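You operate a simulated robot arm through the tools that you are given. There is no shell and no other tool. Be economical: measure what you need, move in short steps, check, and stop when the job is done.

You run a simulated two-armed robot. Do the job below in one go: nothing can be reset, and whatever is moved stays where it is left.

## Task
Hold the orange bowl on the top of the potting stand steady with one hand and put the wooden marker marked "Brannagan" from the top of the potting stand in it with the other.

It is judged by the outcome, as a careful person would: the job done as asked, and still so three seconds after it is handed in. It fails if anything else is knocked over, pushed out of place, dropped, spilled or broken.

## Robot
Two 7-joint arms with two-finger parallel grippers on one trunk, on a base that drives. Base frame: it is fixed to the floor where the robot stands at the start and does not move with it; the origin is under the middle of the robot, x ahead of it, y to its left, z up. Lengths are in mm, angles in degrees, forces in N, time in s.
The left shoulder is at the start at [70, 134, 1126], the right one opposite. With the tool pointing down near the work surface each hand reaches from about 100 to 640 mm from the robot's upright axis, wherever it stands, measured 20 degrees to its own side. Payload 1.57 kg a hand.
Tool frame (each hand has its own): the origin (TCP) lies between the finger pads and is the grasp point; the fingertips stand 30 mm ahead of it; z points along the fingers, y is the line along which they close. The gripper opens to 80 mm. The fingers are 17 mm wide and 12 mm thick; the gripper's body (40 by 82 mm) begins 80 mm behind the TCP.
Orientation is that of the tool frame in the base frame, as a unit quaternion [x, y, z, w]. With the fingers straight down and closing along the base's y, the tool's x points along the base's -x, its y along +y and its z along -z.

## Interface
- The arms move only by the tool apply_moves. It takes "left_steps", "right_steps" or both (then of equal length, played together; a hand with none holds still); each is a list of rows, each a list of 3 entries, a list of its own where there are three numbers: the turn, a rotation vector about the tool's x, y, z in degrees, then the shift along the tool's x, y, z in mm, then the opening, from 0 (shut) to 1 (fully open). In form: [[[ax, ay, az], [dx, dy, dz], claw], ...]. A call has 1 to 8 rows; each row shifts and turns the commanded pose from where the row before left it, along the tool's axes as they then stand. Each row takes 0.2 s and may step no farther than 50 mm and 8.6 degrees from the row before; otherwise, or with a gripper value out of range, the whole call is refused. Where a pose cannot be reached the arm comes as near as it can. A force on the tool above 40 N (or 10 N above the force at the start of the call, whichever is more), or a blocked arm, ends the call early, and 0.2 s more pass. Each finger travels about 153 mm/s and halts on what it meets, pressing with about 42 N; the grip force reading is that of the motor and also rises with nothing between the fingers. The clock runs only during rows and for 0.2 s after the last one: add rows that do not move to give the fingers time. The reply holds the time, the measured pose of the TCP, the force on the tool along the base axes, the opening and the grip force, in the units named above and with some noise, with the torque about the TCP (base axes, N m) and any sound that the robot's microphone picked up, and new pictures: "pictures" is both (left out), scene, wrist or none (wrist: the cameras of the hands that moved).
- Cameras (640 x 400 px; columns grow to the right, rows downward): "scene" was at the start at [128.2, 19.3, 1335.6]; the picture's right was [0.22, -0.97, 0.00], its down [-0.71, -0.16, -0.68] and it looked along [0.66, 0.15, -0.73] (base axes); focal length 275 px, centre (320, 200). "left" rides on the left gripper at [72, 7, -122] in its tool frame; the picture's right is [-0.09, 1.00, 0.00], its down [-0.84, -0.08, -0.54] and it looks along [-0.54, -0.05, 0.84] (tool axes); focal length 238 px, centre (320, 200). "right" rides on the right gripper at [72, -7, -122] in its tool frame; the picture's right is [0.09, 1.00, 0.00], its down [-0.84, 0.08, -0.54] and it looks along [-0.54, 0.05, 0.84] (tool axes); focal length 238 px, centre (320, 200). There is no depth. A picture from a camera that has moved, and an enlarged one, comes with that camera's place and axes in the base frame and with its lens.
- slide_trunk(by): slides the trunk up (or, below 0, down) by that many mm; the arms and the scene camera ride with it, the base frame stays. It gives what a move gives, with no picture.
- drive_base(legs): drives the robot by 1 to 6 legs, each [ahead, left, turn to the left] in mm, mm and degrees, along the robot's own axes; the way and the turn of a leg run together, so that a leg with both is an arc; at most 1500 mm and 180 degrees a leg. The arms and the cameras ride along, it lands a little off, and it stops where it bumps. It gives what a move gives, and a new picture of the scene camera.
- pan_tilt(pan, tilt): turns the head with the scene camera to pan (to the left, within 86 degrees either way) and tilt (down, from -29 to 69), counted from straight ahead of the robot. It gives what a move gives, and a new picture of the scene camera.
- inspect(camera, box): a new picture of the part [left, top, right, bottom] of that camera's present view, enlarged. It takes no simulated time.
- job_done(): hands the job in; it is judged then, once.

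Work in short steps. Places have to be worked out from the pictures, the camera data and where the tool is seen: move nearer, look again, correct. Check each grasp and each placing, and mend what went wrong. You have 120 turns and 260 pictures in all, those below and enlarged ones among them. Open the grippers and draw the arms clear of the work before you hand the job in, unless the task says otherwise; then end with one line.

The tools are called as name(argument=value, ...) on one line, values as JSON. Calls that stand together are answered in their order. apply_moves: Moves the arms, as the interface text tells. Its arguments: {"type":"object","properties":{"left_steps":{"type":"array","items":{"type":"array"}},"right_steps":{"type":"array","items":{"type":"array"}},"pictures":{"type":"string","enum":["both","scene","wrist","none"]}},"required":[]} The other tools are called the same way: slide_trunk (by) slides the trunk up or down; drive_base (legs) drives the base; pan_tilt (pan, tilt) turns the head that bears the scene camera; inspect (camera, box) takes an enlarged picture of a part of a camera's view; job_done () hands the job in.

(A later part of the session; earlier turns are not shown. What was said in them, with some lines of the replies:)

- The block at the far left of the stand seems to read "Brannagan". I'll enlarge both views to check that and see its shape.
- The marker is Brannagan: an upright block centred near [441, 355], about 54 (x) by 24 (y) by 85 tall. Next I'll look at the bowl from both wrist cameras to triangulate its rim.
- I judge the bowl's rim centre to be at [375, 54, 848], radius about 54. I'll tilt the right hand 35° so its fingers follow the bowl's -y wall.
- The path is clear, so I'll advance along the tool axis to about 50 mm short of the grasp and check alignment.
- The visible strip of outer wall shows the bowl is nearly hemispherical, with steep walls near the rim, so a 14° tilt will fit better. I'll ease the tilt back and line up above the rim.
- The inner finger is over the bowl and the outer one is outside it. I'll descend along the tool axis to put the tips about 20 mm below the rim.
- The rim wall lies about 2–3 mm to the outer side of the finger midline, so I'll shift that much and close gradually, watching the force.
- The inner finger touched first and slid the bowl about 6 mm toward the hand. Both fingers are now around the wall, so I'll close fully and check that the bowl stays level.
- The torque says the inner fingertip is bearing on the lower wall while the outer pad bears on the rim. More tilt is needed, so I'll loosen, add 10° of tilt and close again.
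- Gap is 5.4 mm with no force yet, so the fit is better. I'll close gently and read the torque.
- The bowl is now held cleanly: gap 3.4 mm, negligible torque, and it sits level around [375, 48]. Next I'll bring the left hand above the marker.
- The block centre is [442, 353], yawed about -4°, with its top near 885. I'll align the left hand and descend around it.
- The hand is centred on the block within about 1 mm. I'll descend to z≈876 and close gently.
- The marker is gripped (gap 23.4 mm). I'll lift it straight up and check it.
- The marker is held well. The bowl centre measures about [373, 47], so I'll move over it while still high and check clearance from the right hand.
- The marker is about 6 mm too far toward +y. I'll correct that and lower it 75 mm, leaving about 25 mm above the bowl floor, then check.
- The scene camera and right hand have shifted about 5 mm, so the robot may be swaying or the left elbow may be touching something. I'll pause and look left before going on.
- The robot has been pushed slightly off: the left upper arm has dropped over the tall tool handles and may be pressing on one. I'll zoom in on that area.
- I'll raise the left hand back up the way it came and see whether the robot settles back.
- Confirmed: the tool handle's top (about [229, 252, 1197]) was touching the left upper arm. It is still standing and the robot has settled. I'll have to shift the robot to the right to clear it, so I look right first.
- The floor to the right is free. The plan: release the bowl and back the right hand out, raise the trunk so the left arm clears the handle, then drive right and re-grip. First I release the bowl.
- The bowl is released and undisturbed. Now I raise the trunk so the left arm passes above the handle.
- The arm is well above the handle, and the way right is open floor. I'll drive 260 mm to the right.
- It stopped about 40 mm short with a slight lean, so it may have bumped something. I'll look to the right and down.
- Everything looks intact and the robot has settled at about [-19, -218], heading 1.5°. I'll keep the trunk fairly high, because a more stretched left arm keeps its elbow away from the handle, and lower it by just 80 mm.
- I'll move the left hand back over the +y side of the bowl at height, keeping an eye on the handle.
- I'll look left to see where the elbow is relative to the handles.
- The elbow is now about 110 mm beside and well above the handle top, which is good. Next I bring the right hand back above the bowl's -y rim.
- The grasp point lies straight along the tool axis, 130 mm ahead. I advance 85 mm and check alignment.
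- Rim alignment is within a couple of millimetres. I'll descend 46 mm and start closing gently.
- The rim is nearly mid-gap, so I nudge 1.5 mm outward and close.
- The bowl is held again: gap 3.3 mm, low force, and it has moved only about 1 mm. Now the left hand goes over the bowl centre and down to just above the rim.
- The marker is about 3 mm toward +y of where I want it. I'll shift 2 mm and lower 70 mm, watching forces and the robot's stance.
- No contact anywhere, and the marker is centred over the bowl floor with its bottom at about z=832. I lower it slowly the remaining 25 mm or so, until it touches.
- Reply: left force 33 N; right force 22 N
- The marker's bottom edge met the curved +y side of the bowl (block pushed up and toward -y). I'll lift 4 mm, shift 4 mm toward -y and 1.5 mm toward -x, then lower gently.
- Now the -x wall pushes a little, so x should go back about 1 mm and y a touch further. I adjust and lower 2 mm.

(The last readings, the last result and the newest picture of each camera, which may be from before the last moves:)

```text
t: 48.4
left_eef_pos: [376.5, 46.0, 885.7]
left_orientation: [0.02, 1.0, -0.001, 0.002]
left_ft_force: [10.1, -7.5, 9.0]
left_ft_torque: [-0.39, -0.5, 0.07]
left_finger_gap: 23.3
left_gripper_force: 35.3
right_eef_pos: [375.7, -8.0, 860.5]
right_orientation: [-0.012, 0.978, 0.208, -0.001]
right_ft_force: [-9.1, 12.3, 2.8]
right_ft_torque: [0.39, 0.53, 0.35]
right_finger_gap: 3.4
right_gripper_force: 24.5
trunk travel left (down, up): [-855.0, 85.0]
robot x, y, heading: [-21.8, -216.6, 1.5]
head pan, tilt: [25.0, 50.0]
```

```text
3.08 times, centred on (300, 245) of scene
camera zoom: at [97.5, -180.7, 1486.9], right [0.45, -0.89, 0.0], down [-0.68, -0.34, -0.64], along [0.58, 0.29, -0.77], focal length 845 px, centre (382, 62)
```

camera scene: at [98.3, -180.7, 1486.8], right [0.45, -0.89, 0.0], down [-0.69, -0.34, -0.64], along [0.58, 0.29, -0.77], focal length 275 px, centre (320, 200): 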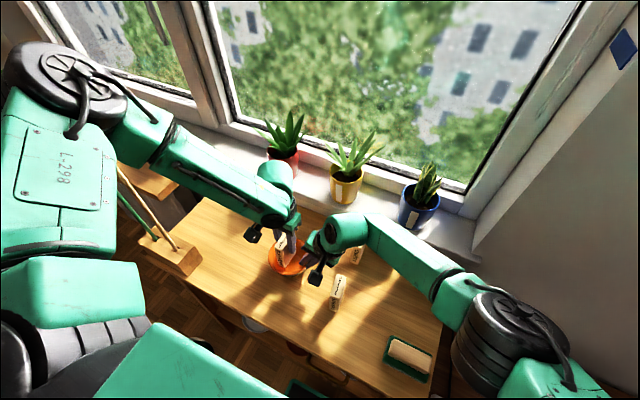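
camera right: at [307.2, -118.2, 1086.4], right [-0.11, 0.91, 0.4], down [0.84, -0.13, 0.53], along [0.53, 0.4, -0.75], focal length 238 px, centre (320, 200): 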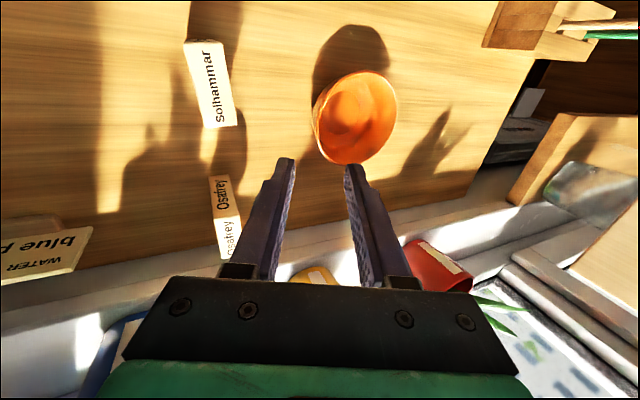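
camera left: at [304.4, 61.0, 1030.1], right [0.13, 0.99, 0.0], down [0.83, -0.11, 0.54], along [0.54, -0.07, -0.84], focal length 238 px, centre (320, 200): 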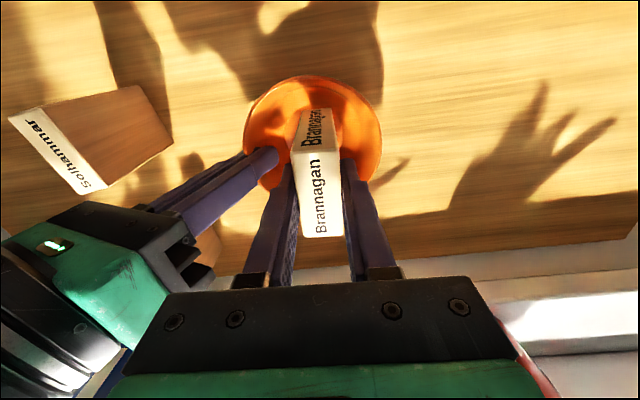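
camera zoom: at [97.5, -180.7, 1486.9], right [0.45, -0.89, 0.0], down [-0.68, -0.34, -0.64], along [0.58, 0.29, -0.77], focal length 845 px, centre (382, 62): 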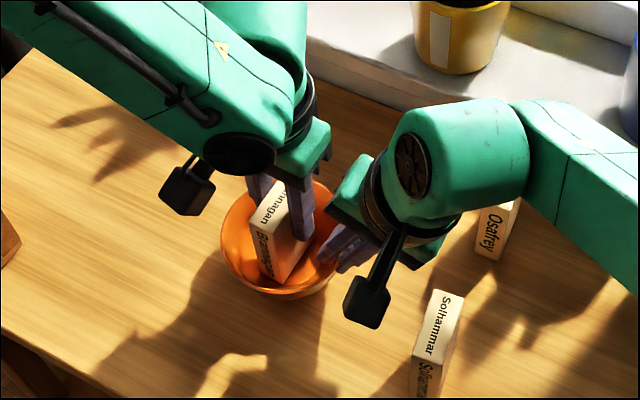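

The marker is 2–3 mm lower, still leaning on the -x wall. I'll move it 2 mm toward +x and lower a bit more.

apply_moves(left_steps=[[[0, 0, 0], [-2, 0, -1], 0.15], [[0, 0, 0], [0, -0.5, 2], 0.15], [[0, 0, 0], [0, 0, 2], 0.15], [[0, 0, 0], [0, 0, 0], 0.15]], pictures="none")

```text
t: 49.4
left_eef_pos: [375.1, 43.6, 882.1]
left_orientation: [0.022, 1.0, 0.0, 0.002]
left_ft_force: [2.3, -7.9, 32.1]
left_ft_torque: [-0.4, 0.05, -0.01]
left_finger_gap: 23.7
left_gripper_force: 36.1
right_eef_pos: [375.8, -9.0, 861.0]
right_orientation: [-0.011, 0.978, 0.208, 0.0]
right_ft_force: [-0.4, 18.0, -8.4]
right_ft_torque: [0.32, 0.09, -0.01]
right_finger_gap: 3.6
right_gripper_force: 24.6
trunk travel left (down, up): [-855.0, 85.0]
robot x, y, heading: [-22.3, -216.0, 1.7]
head pan, tilt: [25.0, 50.0]
```

The marker is now seated (32 N downward, balanced in x). I ease off the pressure and open the left fingers slightly, just enough to release.

apply_moves(left_steps=[[[0, 0, 0], [0, 0, -1.2], 0.2], [[0, 0, 0], [0, 0, 0], 0.28], [[0, 0, 0], [0, 0, 0], 0.33], [[0, 0, 0], [0, 0, 0], 0.38], [[0, 0, 0], [0, 0, 0], 0.38]], pictures="wrist")

inspect(camera="right", box=[220, 0, 540, 240])

inspect(camera="scene", box=[220, 180, 380, 310])

```text
t: 50.6
left_eef_pos: [378.0, 44.7, 884.5]
left_orientation: [0.02, 1.0, 0.001, 0.0]
left_ft_force: [0.1, 0.4, -0.5]
left_ft_torque: [0.01, -0.02, 0.02]
left_finger_gap: 30.8
left_gripper_force: 0.1
right_eef_pos: [376.8, -11.0, 860.4]
right_orientation: [-0.01, 0.978, 0.209, -0.001]
right_ft_force: [0.6, -3.2, 8.7]
right_ft_torque: [0.12, -0.08, -0.05]
right_finger_gap: 3.4
right_gripper_force: 24.0
trunk travel left (down, up): [-855.0, 85.0]
robot x, y, heading: [-22.4, -218.5, 1.2]
head pan, tilt: [25.0, 50.0]
camera left: at [305.9, 54.6, 1005.6], right [0.13, 0.99, 0.0], down [0.83, -0.11, 0.54], along [0.54, -0.07, -0.84], focal length 238 px, centre (320, 200)
```

left: 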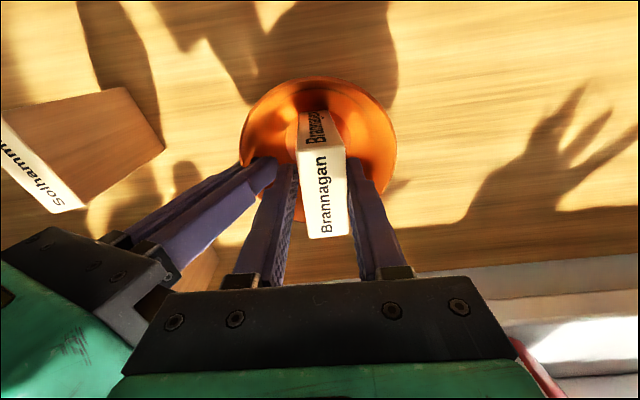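

```text
1.67 times, centred on (380, 120) of right
camera zoom: at [305.3, -69.1, 967.8], right [-0.11, 0.91, 0.41], down [0.84, -0.13, 0.53], along [0.53, 0.4, -0.75], focal length 397 px, centre (220, 333)
```

zoom: 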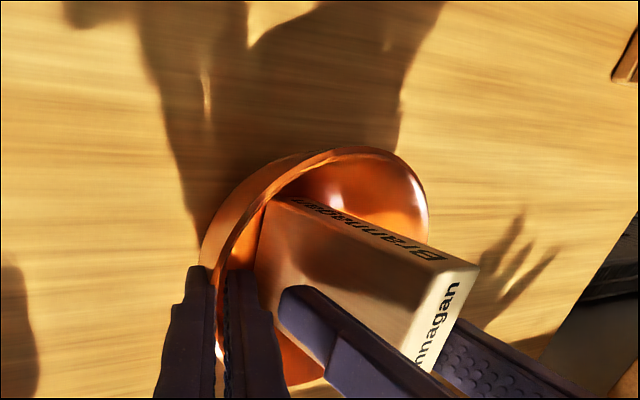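

```text
3.08 times, centred on (300, 245) of scene
camera zoom: at [97.9, -182.4, 1486.9], right [0.45, -0.89, 0.0], down [-0.69, -0.34, -0.64], along [0.58, 0.29, -0.77], focal length 845 px, centre (382, 62)
```

zoom: 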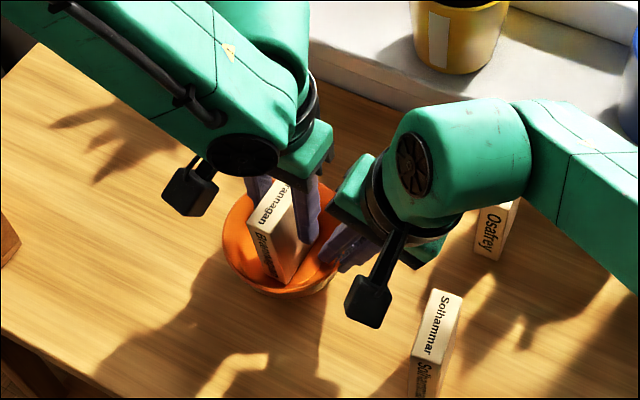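

The marker is released and stands with no force on the hand. I'll lift the left hand slowly straight up while the right keeps the bowl steady.

apply_moves(left_steps=[[[0, 0, 0], [0, 0.5, -4], 0.38], [[0, 0, 0], [0, 0.5, -8], 0.4], [[0, 0, 0], [0, 0, -12], 0.4], [[0, 0, 0], [0, 0, -15], 0.4], [[0, 0, 0], [0, 0, -20], 0.4], [[0, 0, 0], [0, 0, -30], 0.4]], pictures="wrist")

inspect(camera="scene", box=[220, 180, 380, 310])

```text
t: 52.0
left_eef_pos: [381.2, 45.4, 973.3]
left_orientation: [0.021, 1.0, 0.0, -0.001]
left_ft_force: [0.5, 0.8, 0.2]
left_ft_torque: [0.0, 0.02, -0.02]
left_finger_gap: 31.8
left_gripper_force: 0.1
right_eef_pos: [375.3, -9.5, 860.0]
right_orientation: [-0.012, 0.978, 0.208, -0.002]
right_ft_force: [3.2, -2.6, 8.6]
right_ft_torque: [0.23, -0.36, -0.2]
right_finger_gap: 3.4
right_gripper_force: 24.6
trunk travel left (down, up): [-855.0, 85.0]
robot x, y, heading: [-22.0, -218.4, 1.4]
head pan, tilt: [25.0, 50.0]
camera left: at [309.1, 56.3, 1095.6], right [0.13, 0.99, 0.0], down [0.83, -0.11, 0.54], along [0.54, -0.07, -0.84], focal length 238 px, centre (320, 200)
```

left: 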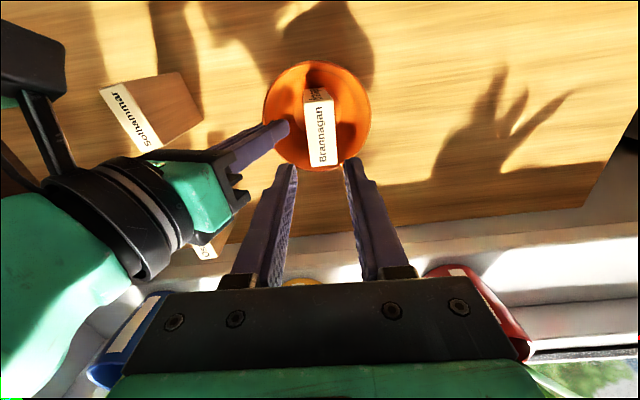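

```text
3.08 times, centred on (300, 245) of scene
camera zoom: at [97.8, -182.1, 1486.9], right [0.45, -0.89, 0.0], down [-0.68, -0.34, -0.64], along [0.58, 0.29, -0.77], focal length 845 px, centre (382, 62)
```

zoom: 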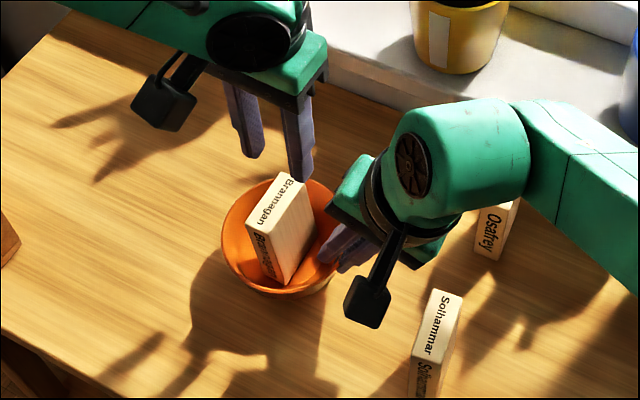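

The marker stands in the bowl by itself. I'll raise the left hand clear, then open the right fingers slightly and back out along the tool axis.

apply_moves(left_steps=[[[0, 0, 0], [0, 0, -40], 0.4], [[0, 0, 0], [0, 10, -40], 0.4], [[0, 0, 0], [0, 20, -40], 0.4], [[0, 0, 0], [0, 20, -30], 0.4]], pictures="none")

apply_moves(right_steps=[[[0, 0, 0], [0, 0, 0], 0.06], [[0, 0, 0], [0, 0, 0], 0.09], [[0, 0, 0], [0, 0, 0], 0.12], [[0, 0, 0], [0, 0, 0], 0.13], [[0, 0, 0], [0, 0, 0], 0.13]], pictures="wrist")

inspect(camera="scene", box=[220, 180, 380, 310])

```text
t: 53.0
left_eef_pos: [380.2, 96.6, 1122.4]
left_orientation: [0.022, 1.0, 0.0, 0.001]
left_ft_force: [0.4, 0.5, -0.5]
left_ft_torque: [-0.01, 0.03, 0.01]
left_finger_gap: 32.1
left_gripper_force: 0.0
right_eef_pos: [376.2, -9.6, 860.1]
right_orientation: [-0.011, 0.978, 0.208, -0.002]
right_ft_force: [1.5, -2.3, 8.7]
right_ft_torque: [0.11, -0.16, -0.09]
right_finger_gap: 3.3
right_gripper_force: 23.9
trunk travel left (down, up): [-855.0, 85.0]
robot x, y, heading: [-18.4, -218.2, 1.3]
head pan, tilt: [25.0, 50.0]
```

```text
t: 54.2
left_eef_pos: [382.1, 97.0, 1121.8]
left_orientation: [0.021, 1.0, 0.0, 0.0]
left_ft_force: [0.8, -1.4, -0.7]
left_ft_torque: [-0.03, 0.01, -0.01]
left_finger_gap: 32.0
left_gripper_force: 0.1
right_eef_pos: [375.3, -9.0, 859.8]
right_orientation: [-0.011, 0.978, 0.208, -0.001]
right_ft_force: [-0.2, 0.1, -1.2]
right_ft_torque: [0.02, -0.02, -0.01]
right_finger_gap: 10.1
right_gripper_force: 0.1
trunk travel left (down, up): [-855.0, 85.0]
robot x, y, heading: [-22.4, -217.4, 1.6]
head pan, tilt: [25.0, 50.0]
camera right: at [305.4, -67.8, 967.4], right [-0.11, 0.91, 0.41], down [0.84, -0.13, 0.53], along [0.53, 0.4, -0.75], focal length 238 px, centre (320, 200)
```

right: 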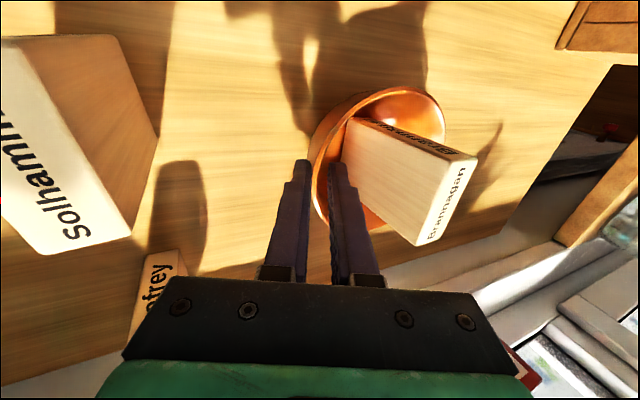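

```text
3.08 times, centred on (300, 245) of scene
camera zoom: at [98.9, -180.9, 1486.8], right [0.45, -0.89, 0.0], down [-0.69, -0.34, -0.64], along [0.58, 0.29, -0.77], focal length 845 px, centre (382, 62)
```

zoom: 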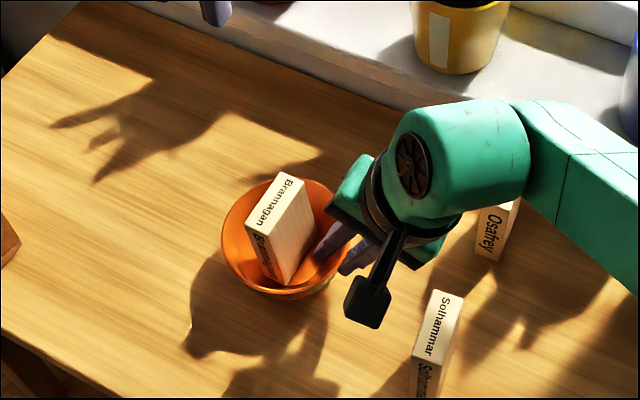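

The grip is off and the bowl and marker are stable with zero force on the hand. I withdraw the right hand along its axis.

apply_moves(right_steps=[[[0, 0, 0], [0, 0, -6], 0.14], [[0, 0, 0], [0, 0, -12], 0.15], [[0, 0, 0], [0, 0, -20], 0.15], [[0, 0, 0], [0, 0, -35], 0.2], [[0, 0, 0], [0, 0, -45], 0.3], [[0, 0, 0], [0, 0, -45], 0.4], [[0, 0, 0], [0, 0, -45], 0.4]], pictures="scene")

inspect(camera="scene", box=[220, 180, 380, 310])

```text
t: 55.8
left_eef_pos: [383.0, 96.4, 1121.4]
left_orientation: [0.021, 1.0, 0.001, 0.0]
left_ft_force: [-0.4, -0.2, 1.1]
left_ft_torque: [0.03, -0.03, 0.01]
left_finger_gap: 32.2
left_gripper_force: 0.1
right_eef_pos: [379.3, -94.8, 1049.2]
right_orientation: [-0.011, 0.978, 0.209, -0.003]
right_ft_force: [0.6, -0.2, 0.9]
right_ft_torque: [-0.01, 0.01, 0.02]
right_finger_gap: 31.7
right_gripper_force: 0.1
trunk travel left (down, up): [-855.0, 85.0]
robot x, y, heading: [-21.6, -217.4, 1.3]
head pan, tilt: [25.0, 50.0]
camera scene: at [98.5, -181.8, 1486.8], right [0.45, -0.89, 0.0], down [-0.69, -0.34, -0.64], along [0.58, 0.29, -0.77], focal length 275 px, centre (320, 200)
```

scene: 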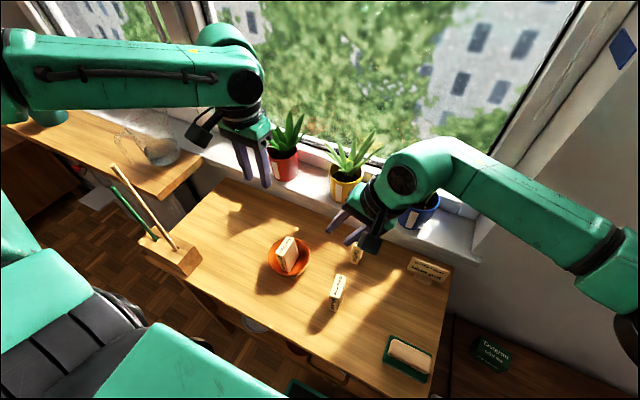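

```text
3.08 times, centred on (300, 245) of scene
camera zoom: at [98.5, -181.8, 1486.8], right [0.45, -0.89, 0.0], down [-0.69, -0.34, -0.64], along [0.58, 0.29, -0.77], focal length 845 px, centre (382, 62)
```

zoom: 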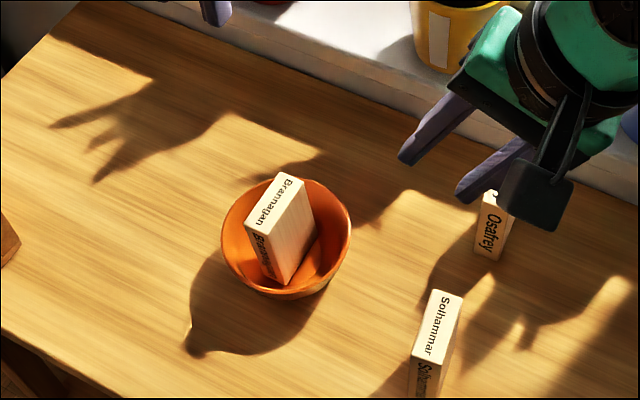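

The marker rests in the bowl, everything else is upright, and both hands are clear. I open both grippers fully and wait a second to confirm nothing moves.

apply_moves(left_steps=[[[0, 0, 0], [0, 0, -10], 0.6], [[0, 0, 0], [0, 0, -10], 0.8], [[0, 0, 0], [0, 0, 0], 1.0], [[0, 0, 0], [0, 0, 0], 1.0], [[0, 0, 0], [0, 0, 0], 1.0]], right_steps=[[[0, 0, 0], [0, 0, -10], 0.6], [[0, 0, 0], [0, 0, -10], 0.8], [[0, 0, 0], [0, 0, 0], 1.0], [[0, 0, 0], [0, 0, 0], 1.0], [[0, 0, 0], [0, 0, 0], 1.0]], pictures="scene")

```text
t: 57.0
left_eef_pos: [382.4, 95.4, 1140.9]
left_orientation: [0.021, 1.0, 0.001, 0.0]
left_ft_force: [-0.8, 0.3, 1.1]
left_ft_torque: [0.02, 0.03, 0.01]
left_finger_gap: 79.8
left_gripper_force: 0.2
right_eef_pos: [379.1, -101.7, 1067.0]
right_orientation: [-0.011, 0.978, 0.208, -0.001]
right_ft_force: [-0.1, 0.4, 0.1]
right_ft_torque: [0.01, 0.02, 0.03]
right_finger_gap: 80.2
right_gripper_force: 0.0
trunk travel left (down, up): [-855.0, 85.0]
robot x, y, heading: [-18.5, -215.0, 1.5]
head pan, tilt: [25.0, 50.0]
camera scene: at [98.9, -181.1, 1486.8], right [0.45, -0.89, 0.0], down [-0.69, -0.34, -0.64], along [0.58, 0.29, -0.77], focal length 275 px, centre (320, 200)
```

scene: 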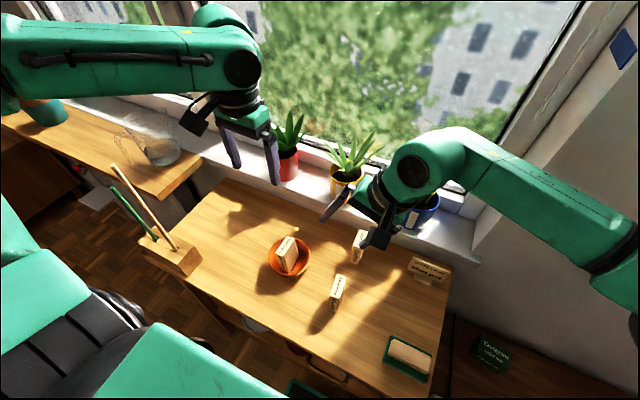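

The scene is stable, with the marker in the bowl and both hands clear, so I hand the job in.

job_done()

```text
The job is handed in.
```

The "Brannagan" marker is standing in the orange bowl, which the right hand held while the left lowered the marker in; the bowl slid about 6 mm in the first grip, the left arm touched a tool handle without toppling it, and the base may have bumped something while driving, though nothing looked disturbed afterwards.
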